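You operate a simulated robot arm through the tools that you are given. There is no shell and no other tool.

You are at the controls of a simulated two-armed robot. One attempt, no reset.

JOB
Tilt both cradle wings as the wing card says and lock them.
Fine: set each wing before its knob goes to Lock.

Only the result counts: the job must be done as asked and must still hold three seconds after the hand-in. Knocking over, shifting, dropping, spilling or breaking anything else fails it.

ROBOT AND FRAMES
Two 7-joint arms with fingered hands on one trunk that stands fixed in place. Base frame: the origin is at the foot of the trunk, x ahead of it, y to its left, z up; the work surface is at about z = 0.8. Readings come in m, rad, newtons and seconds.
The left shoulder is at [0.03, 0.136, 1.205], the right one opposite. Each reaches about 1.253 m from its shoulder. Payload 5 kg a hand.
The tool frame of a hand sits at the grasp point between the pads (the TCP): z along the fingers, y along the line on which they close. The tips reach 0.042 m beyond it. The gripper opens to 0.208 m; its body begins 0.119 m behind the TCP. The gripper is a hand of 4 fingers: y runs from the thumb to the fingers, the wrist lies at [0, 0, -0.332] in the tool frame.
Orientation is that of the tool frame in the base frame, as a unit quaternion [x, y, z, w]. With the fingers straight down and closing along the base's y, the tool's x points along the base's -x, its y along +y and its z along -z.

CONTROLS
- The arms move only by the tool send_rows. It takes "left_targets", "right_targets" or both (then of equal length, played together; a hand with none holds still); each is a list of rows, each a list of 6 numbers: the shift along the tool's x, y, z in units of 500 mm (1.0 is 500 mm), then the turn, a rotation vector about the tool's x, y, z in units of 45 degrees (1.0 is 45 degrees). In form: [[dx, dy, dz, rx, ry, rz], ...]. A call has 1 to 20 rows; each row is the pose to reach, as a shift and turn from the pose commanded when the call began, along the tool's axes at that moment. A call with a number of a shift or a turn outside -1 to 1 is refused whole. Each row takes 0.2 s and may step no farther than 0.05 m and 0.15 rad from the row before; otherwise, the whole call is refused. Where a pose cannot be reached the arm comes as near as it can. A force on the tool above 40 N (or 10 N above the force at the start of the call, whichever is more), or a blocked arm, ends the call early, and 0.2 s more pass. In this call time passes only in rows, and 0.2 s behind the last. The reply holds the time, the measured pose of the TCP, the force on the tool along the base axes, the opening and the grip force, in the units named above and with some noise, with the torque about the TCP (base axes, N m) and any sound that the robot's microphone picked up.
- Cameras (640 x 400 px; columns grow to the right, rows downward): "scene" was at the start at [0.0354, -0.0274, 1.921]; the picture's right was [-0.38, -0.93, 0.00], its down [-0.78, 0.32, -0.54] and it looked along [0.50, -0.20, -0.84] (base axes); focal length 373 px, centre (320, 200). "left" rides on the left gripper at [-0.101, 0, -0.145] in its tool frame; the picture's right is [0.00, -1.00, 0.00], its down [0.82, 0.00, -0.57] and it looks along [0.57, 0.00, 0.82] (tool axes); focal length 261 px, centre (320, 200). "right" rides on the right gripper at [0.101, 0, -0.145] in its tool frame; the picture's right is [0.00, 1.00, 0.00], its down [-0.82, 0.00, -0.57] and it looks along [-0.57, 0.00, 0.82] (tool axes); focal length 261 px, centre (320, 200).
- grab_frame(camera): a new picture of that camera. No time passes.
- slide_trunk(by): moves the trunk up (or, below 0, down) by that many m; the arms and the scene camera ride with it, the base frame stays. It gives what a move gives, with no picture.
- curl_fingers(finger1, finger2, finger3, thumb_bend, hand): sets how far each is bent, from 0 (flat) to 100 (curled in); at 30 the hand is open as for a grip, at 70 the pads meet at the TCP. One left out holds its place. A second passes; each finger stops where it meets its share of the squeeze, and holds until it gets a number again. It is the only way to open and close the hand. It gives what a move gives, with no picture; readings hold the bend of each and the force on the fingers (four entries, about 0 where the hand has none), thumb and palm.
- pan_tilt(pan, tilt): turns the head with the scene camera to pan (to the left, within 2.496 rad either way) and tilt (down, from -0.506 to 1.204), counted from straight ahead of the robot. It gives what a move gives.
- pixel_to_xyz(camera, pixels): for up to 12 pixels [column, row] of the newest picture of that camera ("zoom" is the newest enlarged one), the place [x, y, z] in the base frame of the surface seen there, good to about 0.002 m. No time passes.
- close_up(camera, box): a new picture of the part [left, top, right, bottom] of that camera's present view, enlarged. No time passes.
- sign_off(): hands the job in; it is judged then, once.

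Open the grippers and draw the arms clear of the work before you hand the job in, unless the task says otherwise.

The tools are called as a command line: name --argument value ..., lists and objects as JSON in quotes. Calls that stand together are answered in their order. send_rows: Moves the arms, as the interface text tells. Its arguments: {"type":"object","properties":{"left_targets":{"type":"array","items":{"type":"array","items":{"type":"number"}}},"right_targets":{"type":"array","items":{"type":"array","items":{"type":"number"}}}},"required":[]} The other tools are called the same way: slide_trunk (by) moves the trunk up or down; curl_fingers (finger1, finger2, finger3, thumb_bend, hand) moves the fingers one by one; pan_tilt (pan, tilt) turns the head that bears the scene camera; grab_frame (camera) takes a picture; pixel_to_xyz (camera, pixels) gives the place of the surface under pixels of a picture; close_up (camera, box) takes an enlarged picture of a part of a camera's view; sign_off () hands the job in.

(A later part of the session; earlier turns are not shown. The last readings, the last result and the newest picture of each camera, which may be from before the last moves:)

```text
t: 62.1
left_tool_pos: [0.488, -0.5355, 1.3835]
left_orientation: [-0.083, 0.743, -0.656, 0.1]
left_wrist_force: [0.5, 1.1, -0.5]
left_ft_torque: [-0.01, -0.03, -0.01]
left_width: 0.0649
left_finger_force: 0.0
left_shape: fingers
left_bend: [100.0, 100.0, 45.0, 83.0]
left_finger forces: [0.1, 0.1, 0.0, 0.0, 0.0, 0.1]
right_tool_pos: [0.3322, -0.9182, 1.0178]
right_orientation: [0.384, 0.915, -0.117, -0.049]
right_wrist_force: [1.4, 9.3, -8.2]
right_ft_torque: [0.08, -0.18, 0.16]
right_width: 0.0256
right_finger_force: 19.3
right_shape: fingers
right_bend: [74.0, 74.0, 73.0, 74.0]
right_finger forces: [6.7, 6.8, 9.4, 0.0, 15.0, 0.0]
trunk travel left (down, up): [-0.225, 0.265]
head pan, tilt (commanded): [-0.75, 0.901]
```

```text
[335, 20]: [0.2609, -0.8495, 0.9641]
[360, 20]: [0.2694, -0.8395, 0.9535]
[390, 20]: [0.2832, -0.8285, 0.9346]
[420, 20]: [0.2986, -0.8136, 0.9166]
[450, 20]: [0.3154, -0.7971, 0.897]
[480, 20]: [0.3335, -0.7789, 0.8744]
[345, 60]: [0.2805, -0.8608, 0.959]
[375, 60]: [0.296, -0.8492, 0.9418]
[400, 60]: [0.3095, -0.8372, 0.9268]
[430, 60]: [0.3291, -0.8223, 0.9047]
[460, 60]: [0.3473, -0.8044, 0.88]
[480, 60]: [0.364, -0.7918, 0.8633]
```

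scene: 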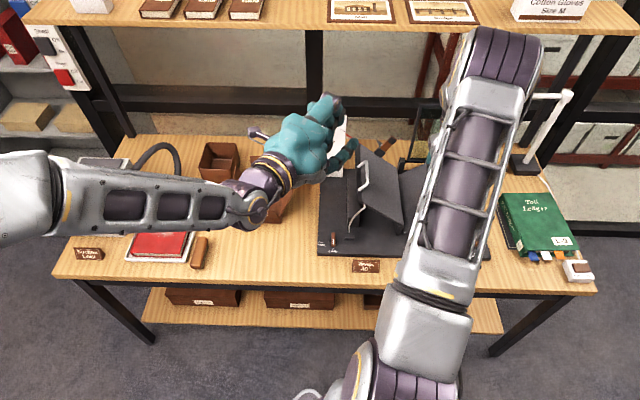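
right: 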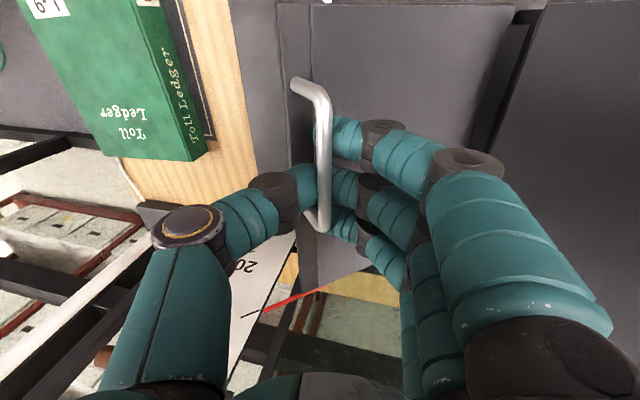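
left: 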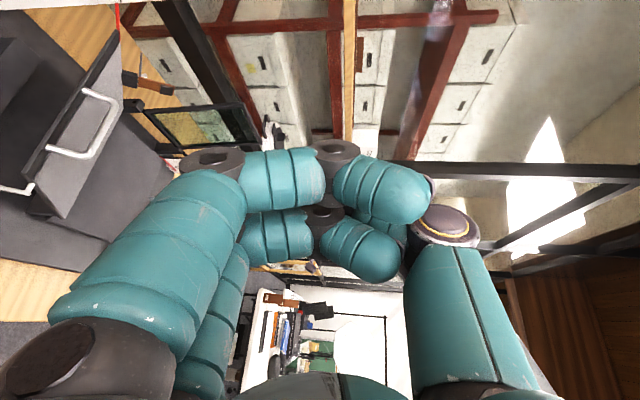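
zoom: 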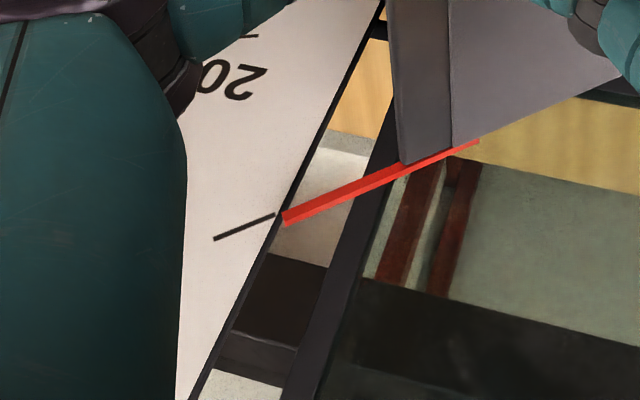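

The right wing is held at about 41.5°. Now I bring the left hand down in two legs to a point in front of the cradle, between the knobs, keeping clear of the right hand.

send_rows --left_targets '[[0.058, 0.051, 0.0014, 0, 0, 0], [0.116, 0.102, 0.003, 0, 0, 0], [0.174, 0.154, 0.0043, 0, 0, 0], [0.232, 0.205, 0.006, 0, 0, 0], [0.2902, 0.2562, 0.0072, 0, 0, 0]]'

grab_frame --camera "scene"

```text
t: 63.3
left_tool_pos: [0.3599, -0.5589, 1.2648]
left_orientation: [-0.081, 0.743, -0.657, 0.101]
left_wrist_force: [3.6, 2.3, -0.6]
left_ft_torque: [-0.14, 0.02, -0.52]
left_width: 0.0648
left_finger_force: 0.1
left_shape: fingers
left_bend: [100.0, 100.0, 45.0, 83.0]
left_finger forces: [0.1, 0.0, 0.0, 0.0, 0.1, 0.0]
left hand out of reach, approached as far as the arm can: row 5
right_tool_pos: [0.3332, -0.9212, 1.0184]
right_orientation: [0.383, 0.915, -0.114, -0.044]
right_wrist_force: [8.8, 5.4, -15.2]
right_ft_torque: [0.15, -0.52, 0.28]
right_width: 0.0232
right_finger_force: 8.7
right_shape: fingers
right_bend: [74.0, 74.0, 73.0, 75.0]
right_finger forces: [6.9, 0.0, 11.7, 0.0, 0.0, 0.0]
trunk travel left (down, up): [-0.225, 0.265]
head pan, tilt (commanded): [-0.75, 0.901]
```

```text
taken
```

scene: 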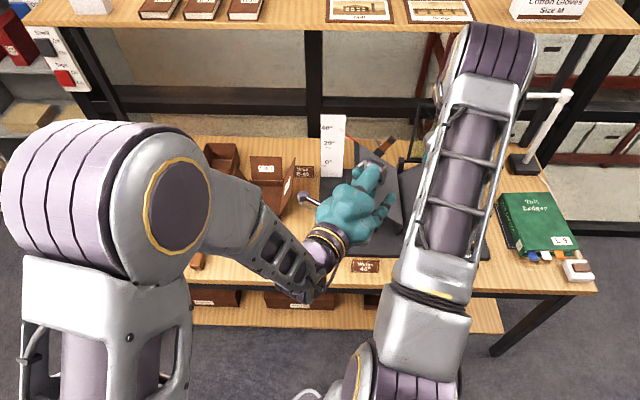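

The left hand's posture met a joint limit near the body, and the right thumb's force has changed. I look at the right grip and wing before doing anything else.

grab_frame --camera "right"

grab_frame --camera "left"

close_up --camera "right" --box '[220, 60, 420, 340]'

```text
taken
```

right: 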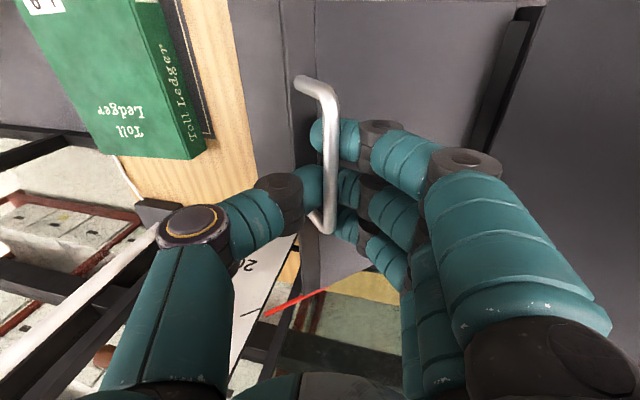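

```text
taken
```

left: 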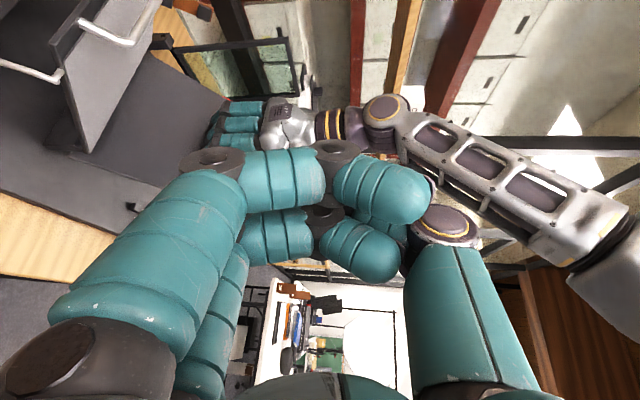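

```text
1.43 times, centred on (320, 200) of right
```

zoom: 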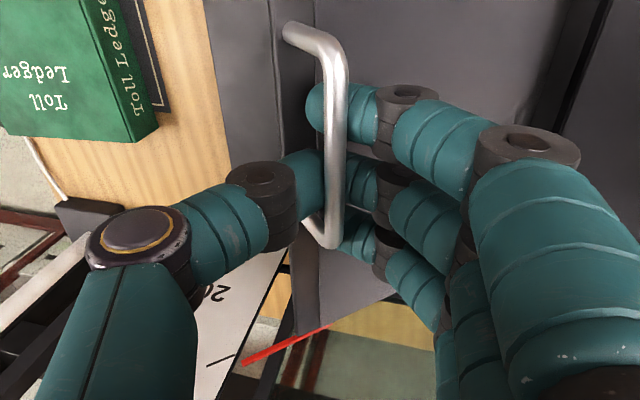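

The bar has settled into the crook of the right fingers, still carrying the wing at its angle. I continue moving the left hand outward and down, where the arm is less folded.

send_rows --left_targets '[[0.031, 0.06, 0.048, 0, 0, 0], [0.062, 0.12, 0.097, 0, 0, 0], [0.093, 0.18, 0.145, 0, 0, 0]]'

grab_frame --camera "scene"

```text
t: 64.1
left_tool_pos: [0.3469, -0.6226, 1.2011]
left_orientation: [-0.073, 0.744, -0.658, 0.09]
left_wrist_force: [10.9, 7.7, -20.0]
left_ft_torque: [-2.64, -0.41, -1.64]
left_width: 0.0647
left_finger_force: 0.1
left_shape: fingers
left_bend: [100.0, 100.0, 45.0, 83.0]
left_finger forces: [0.0, 0.0, 0.0, 0.0, 0.0, 0.1]
left hand out of reach, approached as far as the arm can: row 1, 2, 3
right_tool_pos: [0.3312, -0.922, 1.0138]
right_orientation: [0.384, 0.915, -0.116, -0.052]
right_wrist_force: [1.4, 4.3, -9.9]
right_ft_torque: [0.4, -0.27, 0.23]
right_width: 0.023
right_finger_force: 6.9
right_shape: fingers
right_bend: [74.0, 73.0, 73.0, 75.0]
right_finger forces: [4.8, 0.1, 9.0, 0.0, 0.0, 0.0]
trunk travel left (down, up): [-0.225, 0.265]
head pan, tilt (commanded): [-0.75, 0.901]
```

```text
taken
```

scene: 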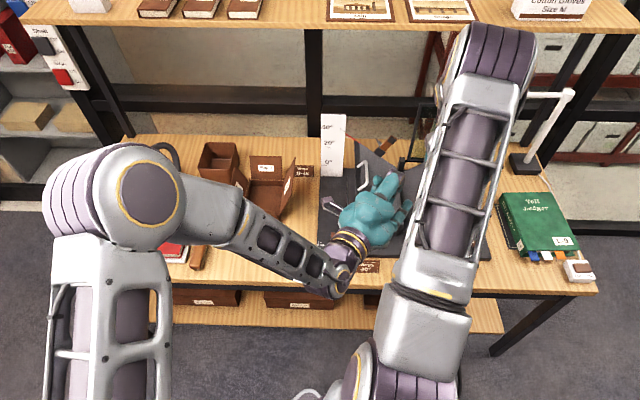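

The left tool reports a force of about 24 N, so something may be touching. I look closely from the left camera and the scene camera.

grab_frame --camera "left"

close_up --camera "scene" --box '[300, 150, 480, 320]'

grab_frame --camera "right"

```text
taken
```

left: 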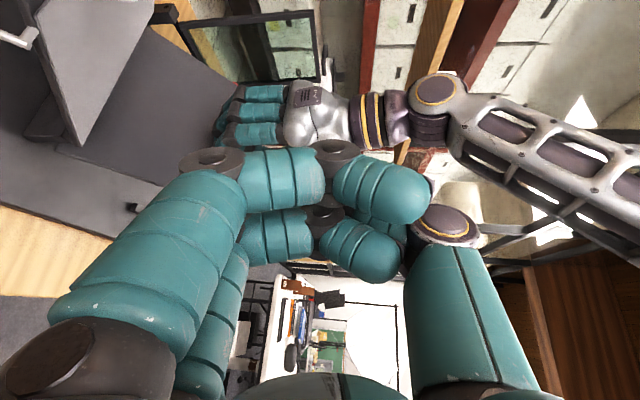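

```text
2.35 times, centred on (390, 235) of scene
```

zoom: 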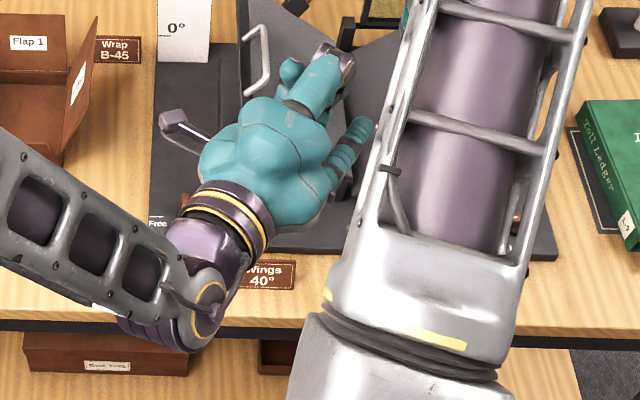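

```text
taken
```

right: 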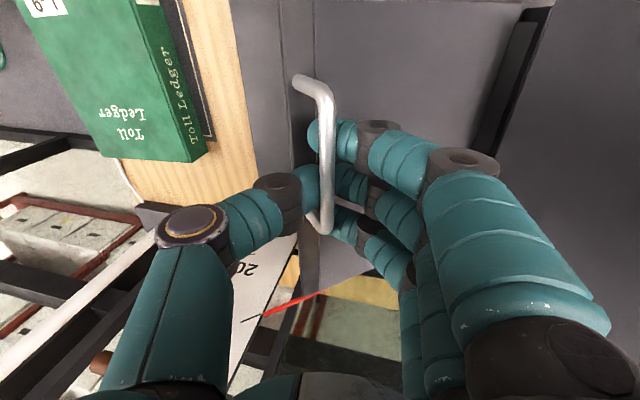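

Nothing visibly touches the left hand; its wrist is sharply bent at its limit. I measure the left forearm's direction to choose a better hand direction.

grab_frame --camera "scene"

pixel_to_xyz --camera "scene" --pixels '[[130, 195], [80, 200], [215, 215], [260, 240], [300, 260], [325, 275], [345, 275], [355, 240], [370, 215], [60, 300], [100, 350], [400, 215]]'

```text
taken
```

scene: 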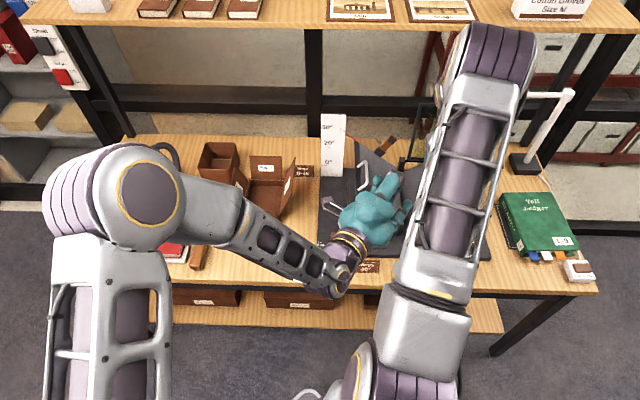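

```text
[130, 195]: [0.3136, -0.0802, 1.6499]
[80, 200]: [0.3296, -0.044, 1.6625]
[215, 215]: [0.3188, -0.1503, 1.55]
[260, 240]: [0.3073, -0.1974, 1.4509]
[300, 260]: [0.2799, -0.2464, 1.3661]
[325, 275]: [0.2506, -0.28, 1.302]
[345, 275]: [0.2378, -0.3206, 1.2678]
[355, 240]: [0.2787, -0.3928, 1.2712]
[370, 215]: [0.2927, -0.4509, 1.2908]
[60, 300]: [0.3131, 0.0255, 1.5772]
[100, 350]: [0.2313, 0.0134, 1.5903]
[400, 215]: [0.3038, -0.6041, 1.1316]
```

The left forearm comes steeply down from a high elbow, so the hand is at its wrist limit this close to the body. A better plan is to let the left finger hook and lift the right handle itself from farther out; first I bring the left hand back up and turn it a little to the right.

send_rows --left_targets '[[-0.058, -0.068, -0.028, 0.004, 0.092, 0.011], [-0.117, -0.136, -0.056, 0.008, 0.184, 0.022], [-0.175, -0.204, -0.085, 0.0115, 0.275, 0.033], [-0.233, -0.272, -0.113, 0.015, 0.367, 0.045], [-0.292, -0.34, -0.141, 0.019, 0.459, 0.056], [-0.35, -0.408, -0.169, 0.023, 0.551, 0.067]]'

grab_frame --camera "scene"

grab_frame --camera "right"

```text
t: 65.5
left_tool_pos: [0.4934, -0.5222, 1.4255]
left_orientation: [0.08, 0.744, -0.662, -0.045]
left_wrist_force: [-0.9, 1.3, -1.7]
left_ft_torque: [-0.1, -0.01, 0.03]
left_width: 0.0652
left_finger_force: 0.1
left_shape: fingers
left_bend: [100.0, 100.0, 45.0, 83.0]
left_finger forces: [0.1, 0.0, 0.0, 0.0, 0.0, 0.0]
right_tool_pos: [0.3332, -0.9196, 1.0186]
right_orientation: [0.383, 0.915, -0.117, -0.048]
right_wrist_force: [10.2, 0.8, -10.1]
right_ft_torque: [-0.01, -0.14, 0.19]
right_width: 0.0238
right_finger_force: 7.3
right_shape: fingers
right_bend: [74.0, 73.0, 73.0, 75.0]
right_finger forces: [5.6, 0.0, 9.4, 0.1, 0.0, 0.0]
trunk travel left (down, up): [-0.225, 0.265]
head pan, tilt (commanded): [-0.75, 0.901]
```

```text
taken
```

scene: 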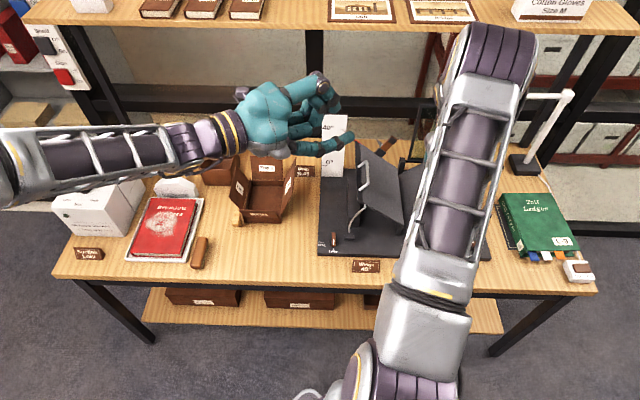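

```text
taken
```

right: 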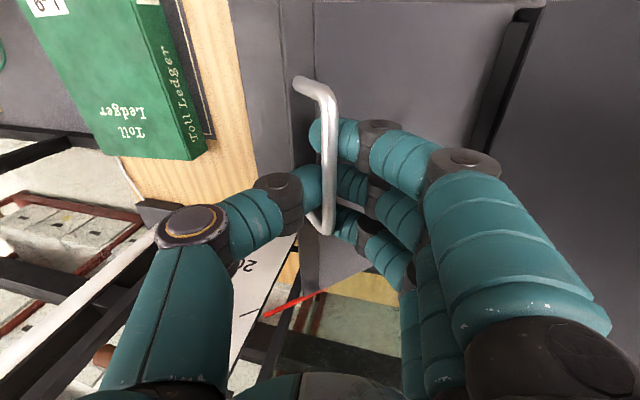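

The right hand still carries the wing steadily. I now lower the right wing gently back to 0° along the same arc.

send_rows --right_targets '[[0, -0.0078, 0.0106, -0.015, 0, 0], [0, -0.0156, 0.0212, -0.029, 0, 0], [0, -0.025, 0.0375, -0.05, 0, 0], [0, -0.0352, 0.0538, -0.07, 0, 0], [0, -0.0435, 0.071, -0.09, 0, 0], [0, -0.0518, 0.088, -0.111, 0, 0], [0, -0.0585, 0.1057, -0.132, 0, 0], [0, -0.065, 0.1234, -0.153, 0, 0], [0, -0.0702, 0.1416, -0.175, 0, 0], [0, -0.0754, 0.1598, -0.196, 0, 0], [0, -0.079, 0.1784, -0.217, 0, 0], [0, -0.0826, 0.197, -0.237, 0, 0], [0, -0.0846, 0.2158, -0.258, 0, 0], [0, -0.0866, 0.2346, -0.278, 0, 0], [0, -0.087, 0.2534, -0.3, 0, 0], [0, -0.0872, 0.2682, -0.32, 0, 0]]'

grab_frame --camera "right"

```text
t: 68.9
left_tool_pos: [0.4929, -0.5225, 1.4274]
left_orientation: [0.08, 0.744, -0.662, -0.044]
left_wrist_force: [-0.5, -1.0, 0.3]
left_ft_torque: [0.01, 0.0, -0.01]
left_width: 0.0651
left_finger_force: 0.1
left_shape: fingers
left_bend: [100.0, 100.0, 45.0, 83.0]
left_finger forces: [0.0, 0.1, 0.0, 0.0, 0.1, 0.1]
right_tool_pos: [0.2794, -0.9729, 0.9019]
right_orientation: [0.387, 0.922, -0.002, 0.001]
right_wrist_force: [15.3, -9.4, 0.7]
right_ft_torque: [-0.01, -0.72, 0.37]
right_width: 0.0232
right_finger_force: 20.0
right_shape: fingers
right_bend: [74.0, 73.0, 73.0, 75.0]
right_finger forces: [2.9, 0.0, 13.3, 0.0, 22.5, 0.0]
trunk travel left (down, up): [-0.225, 0.265]
head pan, tilt (commanded): [-0.75, 0.901]
```

```text
taken
```

right: 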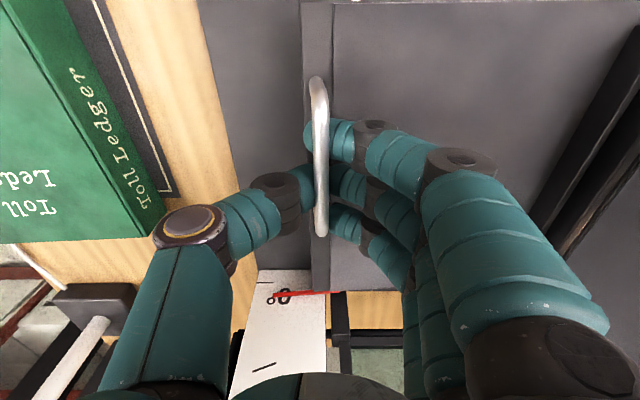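

The wing is nearly down, with the pointer just above 0°. I open the right hand step by step.

curl_fingers --hand "right" --finger1 69 --finger2 69 --finger3 69 --thumb_bend 68

curl_fingers --hand "right" --finger1 60 --finger2 60 --finger3 60 --thumb_bend 60

grab_frame --camera "right"

```text
t: 69.9
left_tool_pos: [0.4923, -0.5225, 1.4274]
left_orientation: [0.08, 0.744, -0.662, -0.045]
left_wrist_force: [0.7, 1.0, -0.4]
left_ft_torque: [0.0, 0.03, -0.04]
left_width: 0.0652
left_finger_force: 0.1
left_shape: fingers
left_bend: [100.0, 100.0, 45.0, 83.0]
left_finger forces: [0.1, 0.0, 0.1, 0.0, 0.1, 0.0]
right_tool_pos: [0.2774, -0.9713, 0.9007]
right_orientation: [0.387, 0.922, -0.002, 0.0]
right_wrist_force: [0.4, -0.6, 0.2]
right_ft_torque: [0.02, 0.05, 0.0]
right_width: 0.0356
right_finger_force: 0.6
right_shape: fingers
right_bend: [69.0, 69.0, 69.0, 68.0]
right_finger forces: [0.0, 0.0, 0.2, 0.0, 0.0, 0.0]
trunk travel left (down, up): [-0.225, 0.265]
head pan, tilt (commanded): [-0.75, 0.901]
```

```text
t: 70.9
left_tool_pos: [0.4918, -0.5226, 1.4275]
left_orientation: [0.081, 0.743, -0.663, -0.044]
left_wrist_force: [-0.2, -0.6, -0.7]
left_ft_torque: [-0.01, -0.04, 0.02]
left_width: 0.0651
left_finger_force: 0.2
left_shape: fingers
left_bend: [100.0, 100.0, 45.0, 83.0]
left_finger forces: [0.1, 0.1, 0.0, 0.1, 0.0, 0.1]
right_tool_pos: [0.2788, -0.9707, 0.9019]
right_orientation: [0.386, 0.922, -0.002, 0.001]
right_wrist_force: [0.7, 0.0, -0.5]
right_ft_torque: [0.01, 0.02, 0.01]
right_width: 0.0703
right_finger_force: 0.0
right_shape: fingers
right_bend: [60.0, 60.0, 60.0, 60.0]
right_finger forces: [0.1, 0.0, 0.1, 0.0, 0.1, 0.0]
trunk travel left (down, up): [-0.225, 0.265]
head pan, tilt (commanded): [-0.75, 0.901]
```

```text
taken
```

right: 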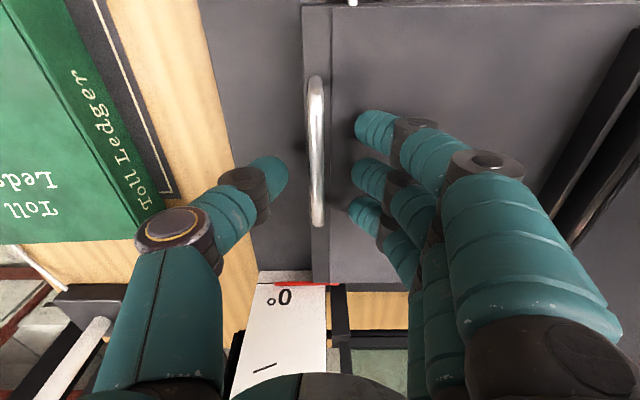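

The right hand is open and free. I raise it straight up 20 cm.

send_rows --right_targets '[[0, 0, -0.08, 0, 0, 0], [0, 0, -0.17, 0, 0, 0], [0, 0, -0.26, 0, 0, 0], [0, 0, -0.35, 0, 0, 0], [0, 0, -0.43, 0, 0, 0]]'

send_rows --right_targets '[[0.06, -0.05, 0, 0, 0, 0], [0.12, -0.1, 0, 0, 0, 0], [0.18, -0.15, 0, 0, 0, 0], [0.24, -0.2, 0, 0, 0, 0]]'

curl_fingers --hand "right" --finger1 60 --finger2 100 --finger3 100 --thumb_bend 100

grab_frame --camera "right"

grab_frame --camera "scene"

```text
t: 72.1
left_tool_pos: [0.4907, -0.5215, 1.4268]
left_orientation: [0.08, 0.743, -0.663, -0.044]
left_wrist_force: [-0.4, 1.9, 0.2]
left_ft_torque: [0.0, 0.01, 0.05]
left_width: 0.065
left_finger_force: 0.0
left_shape: fingers
left_bend: [100.0, 100.0, 45.0, 83.0]
left_finger forces: [0.1, 0.0, 0.1, 0.0, 0.1, 0.0]
right_tool_pos: [0.2774, -0.9722, 1.1174]
right_orientation: [0.387, 0.922, -0.002, 0.001]
right_wrist_force: [0.0, 1.1, -0.8]
right_ft_torque: [-0.07, -0.07, 0.01]
right_width: 0.0704
right_finger_force: 0.1
right_shape: fingers
right_bend: [60.0, 60.0, 60.0, 60.0]
right_finger forces: [0.0, 0.0, 0.1, 0.1, 0.0, 0.1]
trunk travel left (down, up): [-0.225, 0.265]
head pan, tilt (commanded): [-0.75, 0.901]
```

```text
t: 73.1
left_tool_pos: [0.4898, -0.5222, 1.4292]
left_orientation: [0.08, 0.743, -0.663, -0.043]
left_wrist_force: [-1.1, 0.2, 0.9]
left_ft_torque: [0.08, -0.03, 0.14]
left_width: 0.0654
left_finger_force: 0.1
left_shape: fingers
left_bend: [100.0, 100.0, 45.0, 83.0]
left_finger forces: [0.0, 0.0, 0.0, 0.0, 0.1, 0.1]
right_tool_pos: [0.122, -0.9542, 1.1193]
right_orientation: [0.386, 0.923, -0.002, 0.001]
right_wrist_force: [0.0, 0.1, 0.1]
right_ft_torque: [-0.04, 0.07, -0.03]
right_width: 0.0706
right_finger_force: 0.1
right_shape: fingers
right_bend: [60.0, 60.0, 60.0, 60.0]
right_finger forces: [0.0, 0.0, 0.1, 0.0, 0.0, 0.0]
trunk travel left (down, up): [-0.225, 0.265]
head pan, tilt (commanded): [-0.75, 0.901]
```

```text
t: 74.1
left_tool_pos: [0.4904, -0.5208, 1.4274]
left_orientation: [0.081, 0.744, -0.662, -0.044]
left_wrist_force: [-0.1, -0.3, -0.8]
left_ft_torque: [0.0, -0.01, -0.01]
left_width: 0.0652
left_finger_force: 0.0
left_shape: fingers
left_bend: [100.0, 100.0, 45.0, 83.0]
left_finger forces: [0.0, 0.1, 0.0, 0.0, 0.1, 0.1]
right_tool_pos: [0.1217, -0.9553, 1.119]
right_orientation: [0.386, 0.922, -0.002, 0.0]
right_wrist_force: [-0.7, 0.1, 0.6]
right_ft_torque: [-0.05, -0.03, 0.02]
right_width: 0.065
right_finger_force: 0.0
right_shape: fingers
right_bend: [60.0, 95.0, 100.0, 100.0]
right_finger forces: [0.0, 0.0, 0.1, 0.0, 0.0, 0.0]
trunk travel left (down, up): [-0.225, 0.265]
head pan, tilt (commanded): [-0.75, 0.901]
```

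```text
taken
```

right: 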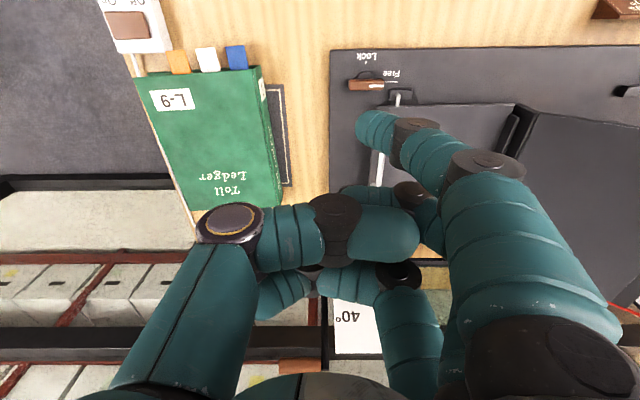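

```text
taken
```

scene: 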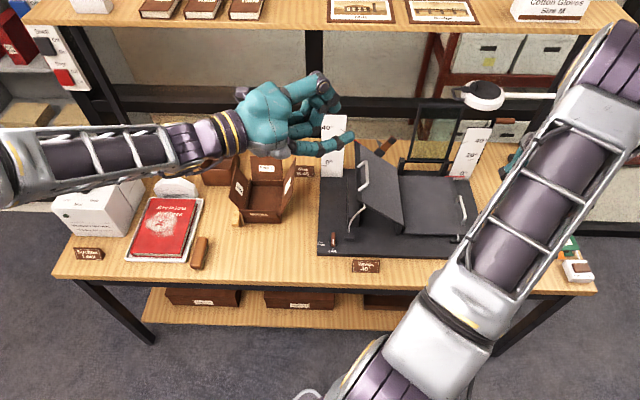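

The whole cradle is visible now and the right hand waits at the right with finger 1 extended. I zoom on the left hand to pin down finger 3's geometry in this posture.

close_up --camera "scene" --box '[230, 60, 370, 180]'

pixel_to_xyz --camera "scene" --pixels '[[339, 136], [337, 143], [333, 142], [325, 146], [312, 148], [300, 146], [339, 140]]'

```text
3.33 times, centred on (300, 120) of scene
```

zoom: 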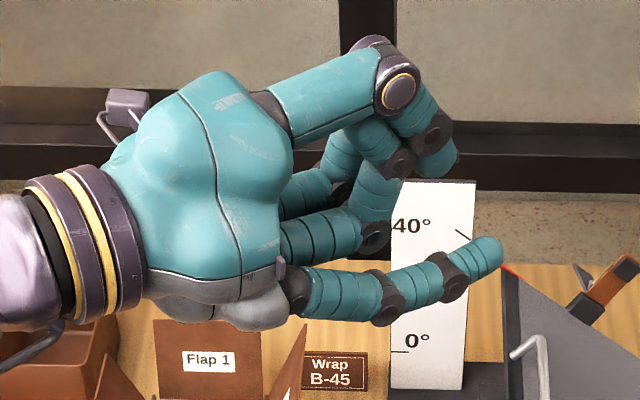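

```text
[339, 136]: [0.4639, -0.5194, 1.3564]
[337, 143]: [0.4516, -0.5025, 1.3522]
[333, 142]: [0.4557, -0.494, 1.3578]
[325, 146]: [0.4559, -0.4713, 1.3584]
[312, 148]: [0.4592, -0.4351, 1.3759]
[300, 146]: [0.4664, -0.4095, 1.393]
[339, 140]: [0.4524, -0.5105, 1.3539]
```

I measure the fingertip from the enlarged picture.

pixel_to_xyz --camera "zoom" --pixels '[[497, 250], [490, 258], [482, 245], [485, 265], [470, 268], [465, 255], [450, 275], [420, 285], [385, 298], [340, 295], [300, 290], [440, 155]]'

```text
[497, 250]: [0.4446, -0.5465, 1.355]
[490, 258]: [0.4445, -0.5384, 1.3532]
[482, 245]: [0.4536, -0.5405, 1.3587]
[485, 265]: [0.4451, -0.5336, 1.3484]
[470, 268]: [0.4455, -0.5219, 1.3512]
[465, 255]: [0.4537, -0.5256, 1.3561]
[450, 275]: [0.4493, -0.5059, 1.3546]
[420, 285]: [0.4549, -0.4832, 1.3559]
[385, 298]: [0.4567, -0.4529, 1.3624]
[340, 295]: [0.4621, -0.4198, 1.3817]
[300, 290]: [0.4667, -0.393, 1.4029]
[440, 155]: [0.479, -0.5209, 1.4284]
```

Finger 3's outer 6 cm runs level, its tip end at TCP+(-0.039,-0.027,-0.081), which suits hooking under the bar. I fly the left hand over to a point above the right wing, left of its handle.

send_rows --left_targets '[[0.0276, 0.0455, 0.0768, 0, 0, 0], [0.0553, 0.0911, 0.1537, 0, 0, 0], [0.0829, 0.1366, 0.2305, 0, 0, 0], [0.1106, 0.1822, 0.3074, 0, 0, 0], [0.1382, 0.2277, 0.3842, 0, 0, 0], [0.1658, 0.2732, 0.461, 0, 0, 0]]'

grab_frame --camera "scene"

```text
t: 75.5
left_tool_pos: [0.3793, -0.7203, 1.2615]
left_orientation: [0.08, 0.745, -0.661, -0.044]
left_wrist_force: [1.5, -1.2, 1.6]
left_ft_torque: [0.13, -0.02, -0.11]
left_width: 0.065
left_finger_force: 0.0
left_shape: fingers
left_bend: [100.0, 100.0, 45.0, 83.0]
left_finger forces: [0.0, 0.0, 0.0, 0.1, 0.0, 0.0]
right_tool_pos: [0.1214, -0.9571, 1.1166]
right_orientation: [0.386, 0.922, -0.001, 0.0]
right_wrist_force: [0.1, -1.3, -0.8]
right_ft_torque: [0.15, -0.04, 0.02]
right_width: 0.0653
right_finger_force: 0.1
right_shape: fingers
right_bend: [60.0, 95.0, 100.0, 100.0]
right_finger forces: [0.1, 0.1, 0.1, 0.0, 0.0, 0.0]
trunk travel left (down, up): [-0.225, 0.265]
head pan, tilt (commanded): [-0.75, 0.901]
```

```text
taken
```

scene: 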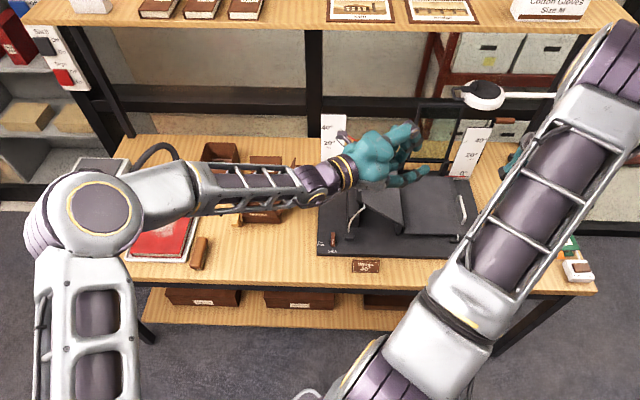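

The left arm is comfortable and clear of the right arm. I continue to the point above the right wing.

send_rows --left_targets '[[0.0276, 0.0455, 0.0768, 0, 0, 0], [0.0553, 0.0911, 0.1537, 0, 0, 0], [0.0829, 0.1366, 0.2305, 0, 0, 0], [0.1106, 0.1822, 0.3074, 0, 0, 0]]'

grab_frame --camera "scene"

grab_frame --camera "right"

```text
t: 76.5
left_tool_pos: [0.3047, -0.8506, 1.1527]
left_orientation: [0.081, 0.744, -0.662, -0.043]
left_wrist_force: [0.5, -1.2, 1.7]
left_ft_torque: [0.19, -0.07, -0.19]
left_width: 0.0654
left_finger_force: 0.0
left_shape: fingers
left_bend: [100.0, 100.0, 45.0, 83.0]
left_finger forces: [0.0, 0.0, 0.1, 0.1, 0.1, 0.1]
right_tool_pos: [0.1224, -0.9572, 1.1168]
right_orientation: [0.387, 0.922, -0.002, 0.0]
right_wrist_force: [-1.2, -0.5, -0.8]
right_ft_torque: [0.12, -0.07, -0.01]
right_width: 0.0651
right_finger_force: 0.0
right_shape: fingers
right_bend: [60.0, 95.0, 100.0, 100.0]
right_finger forces: [0.0, 0.0, 0.1, 0.0, 0.0, 0.0]
trunk travel left (down, up): [-0.225, 0.265]
head pan, tilt (commanded): [-0.75, 0.901]
```

```text
taken
```

scene: 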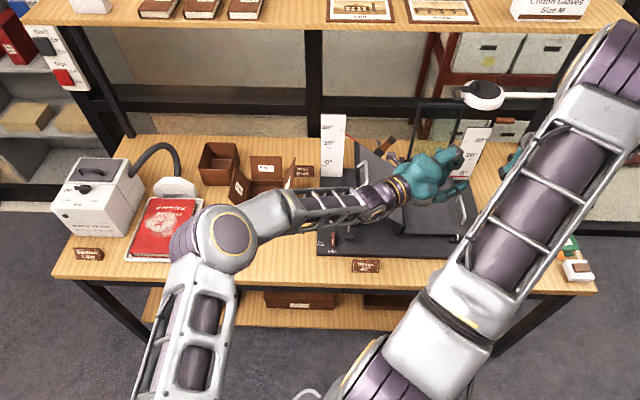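

```text
taken
```

right: 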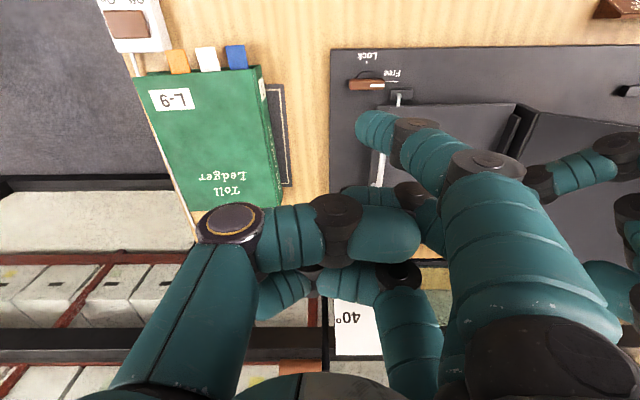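

The left hand is over the right wing with nothing near. I lower it to just above the wing surface.

send_rows --left_targets '[[0.004, 0.075, 0.008, 0, 0, 0], [0.008, 0.15, 0.016, 0, 0, 0], [0.012, 0.225, 0.024, 0, 0, 0], [0.016, 0.3, 0.032, 0, 0, 0], [0.0204, 0.3728, 0.04, 0, 0, 0]]'

grab_frame --camera "scene"

close_up --camera "scene" --box '[370, 140, 500, 270]'

```text
t: 77.7
left_tool_pos: [0.3023, -0.847, 0.9642]
left_orientation: [0.08, 0.743, -0.663, -0.045]
left_wrist_force: [1.0, -1.0, 0.9]
left_ft_torque: [0.18, -0.02, -0.16]
left_width: 0.0651
left_finger_force: 0.2
left_shape: fingers
left_bend: [100.0, 100.0, 45.0, 83.0]
left_finger forces: [0.0, 0.1, 0.0, 0.0, 0.0, 0.0]
right_tool_pos: [0.1214, -0.9558, 1.118]
right_orientation: [0.387, 0.922, -0.002, 0.0]
right_wrist_force: [-0.5, -0.7, 0.3]
right_ft_torque: [0.01, -0.01, 0.03]
right_width: 0.0653
right_finger_force: 0.1
right_shape: fingers
right_bend: [60.0, 95.0, 100.0, 100.0]
right_finger forces: [0.0, 0.1, 0.0, 0.0, 0.1, 0.1]
trunk travel left (down, up): [-0.225, 0.265]
head pan, tilt (commanded): [-0.75, 0.901]
```

```text
taken
```

scene: 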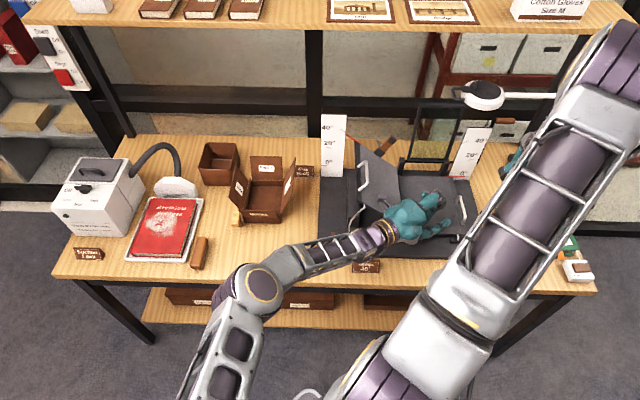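

```text
3.08 times, centred on (435, 205) of scene
```

zoom: 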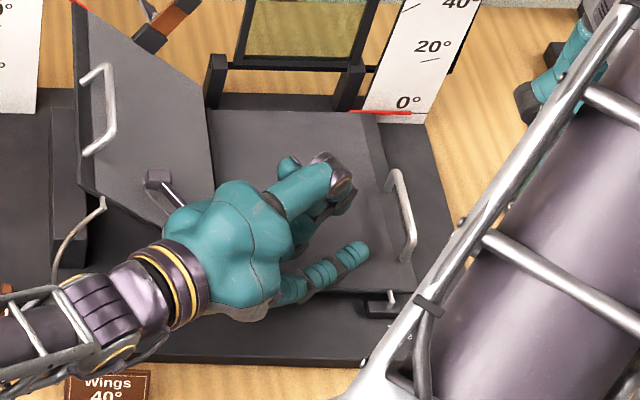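

The finger is just left of the handle at (355,250) in the zoom; the left camera box (158,178) is close to the left wing, so I'll first advance 4.5 cm along the finger before lowering further. I measure key points first.

pixel_to_xyz --camera "zoom" --pixels '[[158, 178], [160, 188], [362, 248], [355, 252], [340, 262], [318, 272], [395, 178], [404, 205], [410, 235], [408, 258], [388, 190], [370, 240]]'

```text
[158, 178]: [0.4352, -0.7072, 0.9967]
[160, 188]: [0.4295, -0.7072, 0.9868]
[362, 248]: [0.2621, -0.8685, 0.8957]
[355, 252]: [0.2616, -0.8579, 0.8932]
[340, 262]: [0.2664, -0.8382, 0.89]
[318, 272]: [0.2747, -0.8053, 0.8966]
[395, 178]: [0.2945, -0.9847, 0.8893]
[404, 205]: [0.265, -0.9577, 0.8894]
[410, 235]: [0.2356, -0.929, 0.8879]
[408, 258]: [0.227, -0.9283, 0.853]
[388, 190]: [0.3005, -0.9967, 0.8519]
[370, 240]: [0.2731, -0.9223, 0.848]
```

The finger's top is at z≈0.896 as predicted; the bar's top is at 0.889 and the wing at 0.847. I advance 4.5 cm and lower 2 cm so the finger lies just above the wing, level with the gap under the bar.

send_rows --left_targets '[[-0.0021, -0.0053, 0.0446, 0, 0, 0], [-0.0042, -0.0106, 0.0892, 0, 0, 0], [-0.0034, 0.01, 0.0917, 0, 0, 0], [-0.0025, 0.0305, 0.0942, 0, 0, 0]]'

close_up --camera "scene" --box '[400, 160, 480, 240]'

grab_frame --camera "right"

```text
t: 78.7
left_tool_pos: [0.2866, -0.8901, 0.9506]
left_orientation: [0.079, 0.743, -0.663, -0.044]
left_wrist_force: [0.4, 0.1, -0.6]
left_ft_torque: [0.06, -0.03, -0.01]
left_width: 0.0651
left_finger_force: 0.0
left_shape: fingers
left_bend: [100.0, 100.0, 45.0, 83.0]
left_finger forces: [0.1, 0.1, 0.0, 0.0, 0.1, 0.0]
left hand out of reach, approached as far as the arm can: row 3, 4
right_tool_pos: [0.1218, -0.9551, 1.1195]
right_orientation: [0.387, 0.922, -0.001, 0.001]
right_wrist_force: [-0.4, -1.6, 0.2]
right_ft_torque: [0.03, -0.03, -0.04]
right_width: 0.0652
right_finger_force: 0.0
right_shape: fingers
right_bend: [60.0, 95.0, 100.0, 100.0]
right_finger forces: [0.0, 0.1, 0.0, 0.0, 0.1, 0.0]
trunk travel left (down, up): [-0.225, 0.265]
head pan, tilt (commanded): [-0.75, 0.901]
```

```text
5.00 times, centred on (440, 200) of scene
```

zoom: 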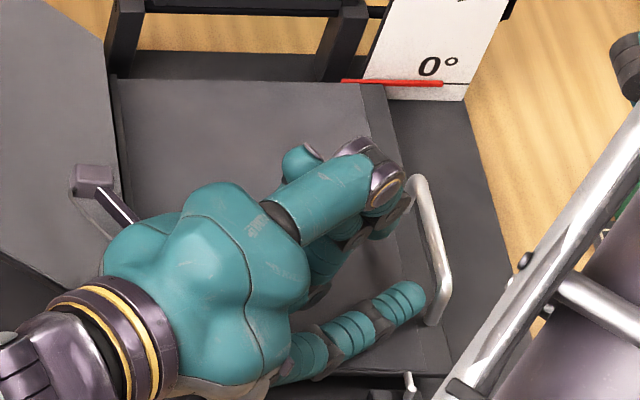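

```text
taken
```

right: 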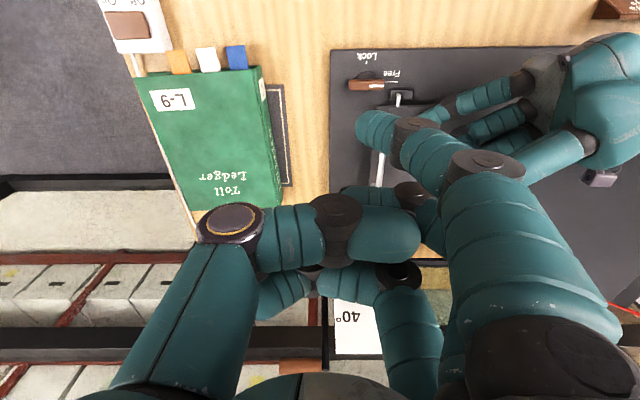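

The left arm met a limit a centimetre short because its forearm slopes steeply down. I'll raise both hands 20 cm and then lower the trunk 20 cm, so the forearm becomes flatter for the same hand place.

send_rows --left_targets '[[-0.003, -0.079, -0.0096, 0, 0, 0], [-0.0065, -0.158, -0.0192, 0, 0, 0], [-0.0097, -0.238, -0.0288, 0, 0, 0], [-0.013, -0.317, -0.0384, 0, 0, 0], [-0.0162, -0.3968, -0.048, 0, 0, 0]]' --right_targets '[[0, 0, -0.08, 0, 0, 0], [0, 0, -0.16, 0, 0, 0], [0, 0, -0.24, 0, 0, 0], [0, 0, -0.32, 0, 0, 0], [0, 0, -0.4, 0, 0, 0]]'

slide_trunk --by -0.1

grab_frame --camera "scene"

```text
t: 79.9
left_tool_pos: [0.2885, -0.8892, 1.1552]
left_orientation: [0.08, 0.743, -0.663, -0.044]
left_wrist_force: [-0.7, 0.6, -0.9]
left_ft_torque: [-0.23, 0.03, 0.16]
left_width: 0.0651
left_finger_force: 0.1
left_shape: fingers
left_bend: [100.0, 100.0, 45.0, 83.0]
left_finger forces: [0.0, 0.0, 0.0, 0.0, 0.1, 0.1]
right_tool_pos: [0.1221, -0.9537, 1.3159]
right_orientation: [0.386, 0.922, -0.003, 0.0]
right_wrist_force: [1.1, 1.6, 0.7]
right_ft_torque: [-0.12, 0.01, -0.03]
right_width: 0.0654
right_finger_force: 0.1
right_shape: fingers
right_bend: [60.0, 95.0, 100.0, 100.0]
right_finger forces: [0.0, 0.1, 0.0, 0.0, 0.0, 0.1]
trunk travel left (down, up): [-0.225, 0.265]
head pan, tilt (commanded): [-0.75, 0.901]
```

```text
t: 81.3
left_tool_pos: [0.2884, -0.8916, 1.0552]
left_orientation: [0.079, 0.743, -0.663, -0.044]
left_wrist_force: [0.3, -0.3, 0.3]
left_ft_torque: [0.08, -0.02, 0.02]
left_width: 0.0649
left_finger_force: 0.0
left_shape: fingers
left_bend: [100.0, 100.0, 45.0, 83.0]
left_finger forces: [0.0, 0.0, 0.0, 0.1, 0.1, 0.0]
right_tool_pos: [0.122, -0.9553, 1.2165]
right_orientation: [0.387, 0.922, -0.003, 0.0]
right_wrist_force: [0.7, 0.6, 0.9]
right_ft_torque: [-0.02, -0.05, 0.01]
right_width: 0.0655
right_finger_force: 0.0
right_shape: fingers
right_bend: [60.0, 95.0, 100.0, 100.0]
right_finger forces: [0.0, 0.0, 0.0, 0.0, 0.0, 0.1]
trunk travel left (down, up): [-0.125, 0.365]
head pan, tilt (commanded): [-0.75, 0.901]
```

```text
taken
```

scene: 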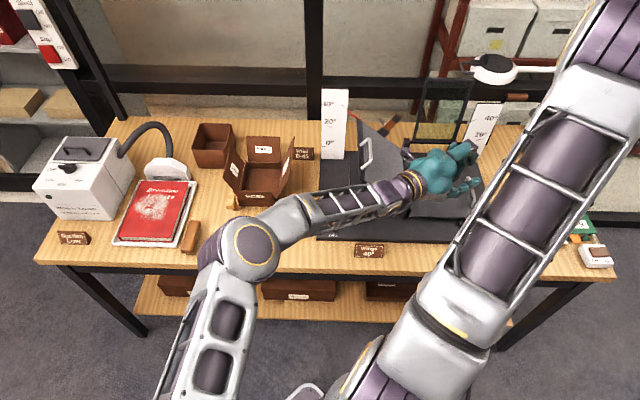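

All is clear. I lower the trunk by the remaining 10 cm; the left finger will then hover about 1.5 cm above the wing.

slide_trunk --by -0.09

grab_frame --camera "scene"

close_up --camera "scene" --box '[390, 120, 510, 250]'

```text
t: 82.5
left_tool_pos: [0.2869, -0.8904, 0.9651]
left_orientation: [0.079, 0.743, -0.663, -0.044]
left_wrist_force: [-0.1, -0.2, 0.2]
left_ft_torque: [0.03, -0.03, 0.04]
left_width: 0.0649
left_finger_force: 0.1
left_shape: fingers
left_bend: [100.0, 100.0, 45.0, 83.0]
left_finger forces: [0.0, 0.0, 0.0, 0.1, 0.1, 0.1]
right_tool_pos: [0.1225, -0.9561, 1.1259]
right_orientation: [0.387, 0.922, -0.002, 0.001]
right_wrist_force: [0.2, 0.4, 0.6]
right_ft_torque: [-0.04, -0.01, 0.02]
right_width: 0.0654
right_finger_force: 0.1
right_shape: fingers
right_bend: [60.0, 95.0, 100.0, 100.0]
right_finger forces: [0.0, 0.0, 0.0, 0.0, 0.0, 0.0]
trunk travel left (down, up): [-0.035, 0.455]
head pan, tilt (commanded): [-0.75, 0.901]
```

```text
taken
```

scene: 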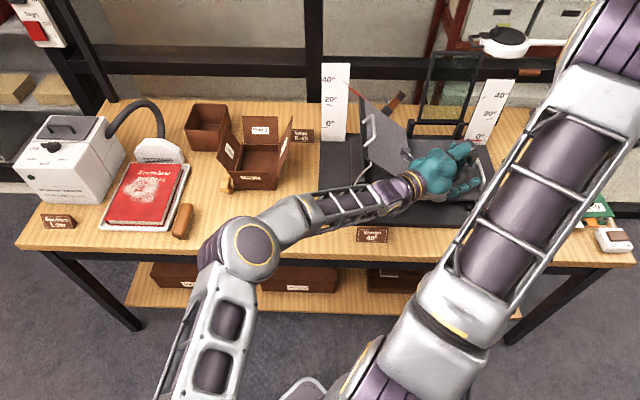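

```text
3.08 times, centred on (450, 185) of scene
```

zoom: 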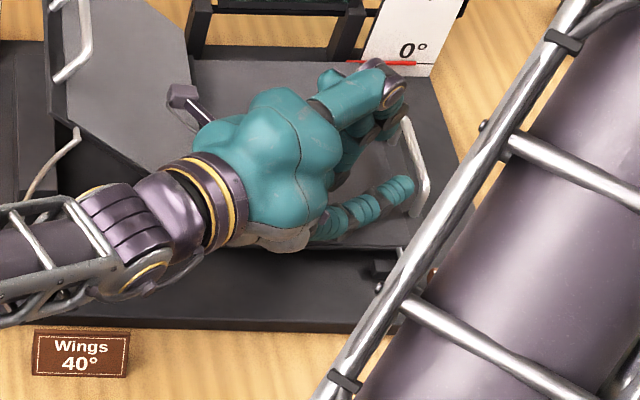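

The finger tip at (408,185) in the zoom is just left of the bar. I'll measure tip and bar now.

pixel_to_xyz --camera "zoom" --pixels '[[409, 182], [404, 190], [398, 195], [385, 200], [370, 207], [350, 217], [410, 140], [418, 170], [423, 195], [180, 95], [195, 115], [420, 210]]'

```text
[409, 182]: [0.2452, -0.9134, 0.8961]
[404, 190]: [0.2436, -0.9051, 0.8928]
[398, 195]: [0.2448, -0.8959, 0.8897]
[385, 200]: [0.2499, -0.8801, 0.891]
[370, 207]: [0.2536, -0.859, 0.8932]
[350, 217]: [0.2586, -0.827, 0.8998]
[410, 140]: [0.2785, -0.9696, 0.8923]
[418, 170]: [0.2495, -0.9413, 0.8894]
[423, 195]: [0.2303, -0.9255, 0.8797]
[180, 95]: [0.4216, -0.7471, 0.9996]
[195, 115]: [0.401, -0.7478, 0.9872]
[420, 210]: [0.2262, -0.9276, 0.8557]
```

The tip is at U≈0.474, V≈0.823, just left of the bar and a little near its front leg. I shift 1.8 cm back along the bar and lower 2 cm to the gap's height.

send_rows --left_targets '[[-0.0307, 0.0, 0.018, 0, 0, 0], [-0.0298, 0.02, 0.021, 0, 0, 0], [-0.0288, 0.0408, 0.0238, 0, 0, 0]]'

close_up --camera "scene" --box '[420, 120, 510, 220]'

```text
t: 83.3
left_tool_pos: [0.3015, -0.9035, 0.9444]
left_orientation: [0.081, 0.743, -0.663, -0.044]
left_wrist_force: [1.1, -0.7, 1.4]
left_ft_torque: [-0.04, 0.06, 0.06]
left_width: 0.0651
left_finger_force: 1.0
left_shape: fingers
left_bend: [100.0, 100.0, 46.0, 83.0]
left_finger forces: [0.0, 0.0, 1.3, 0.0, 0.0, 0.1]
right_tool_pos: [0.1225, -0.9563, 1.1242]
right_orientation: [0.388, 0.922, -0.002, 0.001]
right_wrist_force: [-0.1, 0.8, -0.6]
right_ft_torque: [-0.02, -0.02, -0.02]
right_width: 0.0652
right_finger_force: 0.1
right_shape: fingers
right_bend: [60.0, 95.0, 100.0, 100.0]
right_finger forces: [0.0, 0.0, 0.1, 0.0, 0.0, 0.1]
trunk travel left (down, up): [-0.035, 0.455]
head pan, tilt (commanded): [-0.75, 0.901]
```

```text
4.00 times, centred on (465, 170) of scene
```

zoom: 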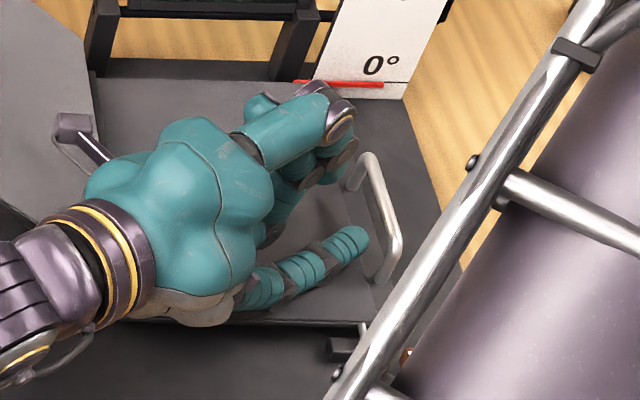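

The finger lightly touches the wing (1.3 N) and points at the gap below the bar. I advance it 4.8 cm under the bar, a millimetre higher.

send_rows --left_targets '[[-0.0009, -0.0042, 0.019, 0, 0, 0], [-0.0018, -0.0065, 0.038, 0, 0, 0], [-0.0028, -0.0088, 0.057, 0, 0, 0], [-0.0037, -0.011, 0.076, 0, 0, 0], [-0.0046, -0.0134, 0.095, 0, 0, 0]]'

close_up --camera "scene" --box '[420, 120, 510, 220]'

```text
t: 84.5
left_tool_pos: [0.2957, -0.9502, 0.9436]
left_orientation: [0.08, 0.743, -0.663, -0.044]
left_wrist_force: [-0.5, -1.6, 1.7]
left_ft_torque: [-0.11, 0.07, 0.06]
left_width: 0.0652
left_finger_force: 0.9
left_shape: fingers
left_bend: [100.0, 100.0, 46.0, 83.0]
left_finger forces: [0.1, 0.0, 1.8, 0.1, 0.0, 0.0]
right_tool_pos: [0.1215, -0.9564, 1.1245]
right_orientation: [0.387, 0.922, -0.003, 0.001]
right_wrist_force: [0.1, 0.3, -0.5]
right_ft_torque: [0.01, -0.03, -0.01]
right_width: 0.0655
right_finger_force: 0.0
right_shape: fingers
right_bend: [60.0, 95.0, 100.0, 100.0]
right_finger forces: [0.1, 0.0, 0.1, 0.1, 0.0, 0.0]
trunk travel left (down, up): [-0.035, 0.455]
head pan, tilt (commanded): [-0.75, 0.901]
```

```text
4.00 times, centred on (465, 170) of scene
```

zoom: 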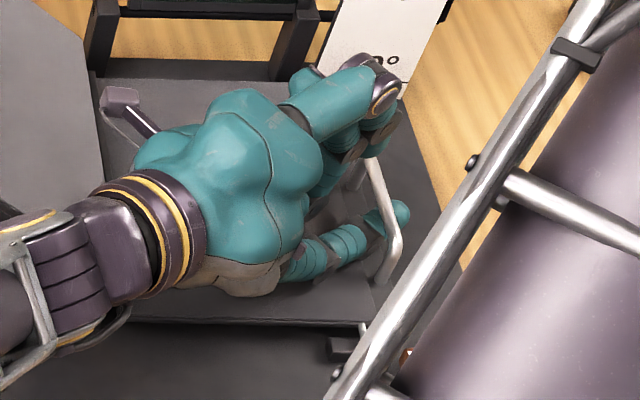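

The finger now passes under the bar with its tip showing on the far side at (400,212). I lift gently along the arc to about 10° and check that the wing follows.

send_rows --left_targets '[[-0.003, -0.0175, -0.006, 0, 0, 0], [-0.0064, -0.035, -0.0116, 0, 0, 0], [-0.0105, -0.052, -0.0186, 0, 0, 0], [-0.015, -0.069, -0.0256, 0, 0, 0]]'

close_up --camera "scene" --box '[400, 90, 520, 230]'

```text
t: 85.5
left_tool_pos: [0.3013, -0.9429, 0.9803]
left_orientation: [0.08, 0.744, -0.662, -0.044]
left_wrist_force: [-0.1, -1.0, -1.2]
left_ft_torque: [-0.04, 0.03, 0.04]
left_width: 0.065
left_finger_force: 1.1
left_shape: fingers
left_bend: [100.0, 100.0, 44.0, 83.0]
left_finger forces: [0.0, 0.0, 1.3, 0.0, 0.0, 0.0]
right_tool_pos: [0.1219, -0.9574, 1.1236]
right_orientation: [0.387, 0.922, -0.002, 0.001]
right_wrist_force: [0.2, 0.1, 0.1]
right_ft_torque: [-0.02, 0.0, 0.0]
right_width: 0.0653
right_finger_force: 0.1
right_shape: fingers
right_bend: [60.0, 95.0, 100.0, 100.0]
right_finger forces: [0.1, 0.0, 0.0, 0.0, 0.0, 0.0]
trunk travel left (down, up): [-0.035, 0.455]
head pan, tilt (commanded): [-0.75, 0.901]
```

```text
2.86 times, centred on (460, 160) of scene
```

zoom: 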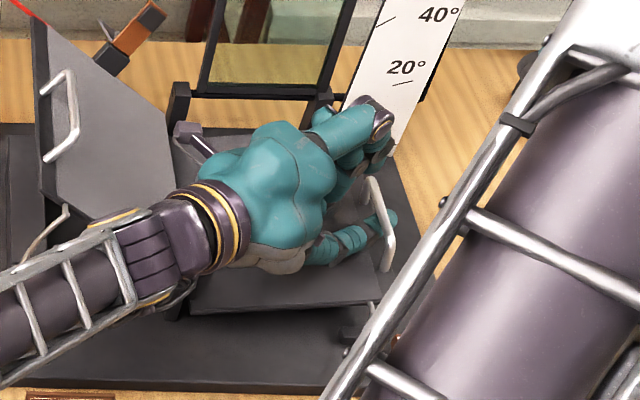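

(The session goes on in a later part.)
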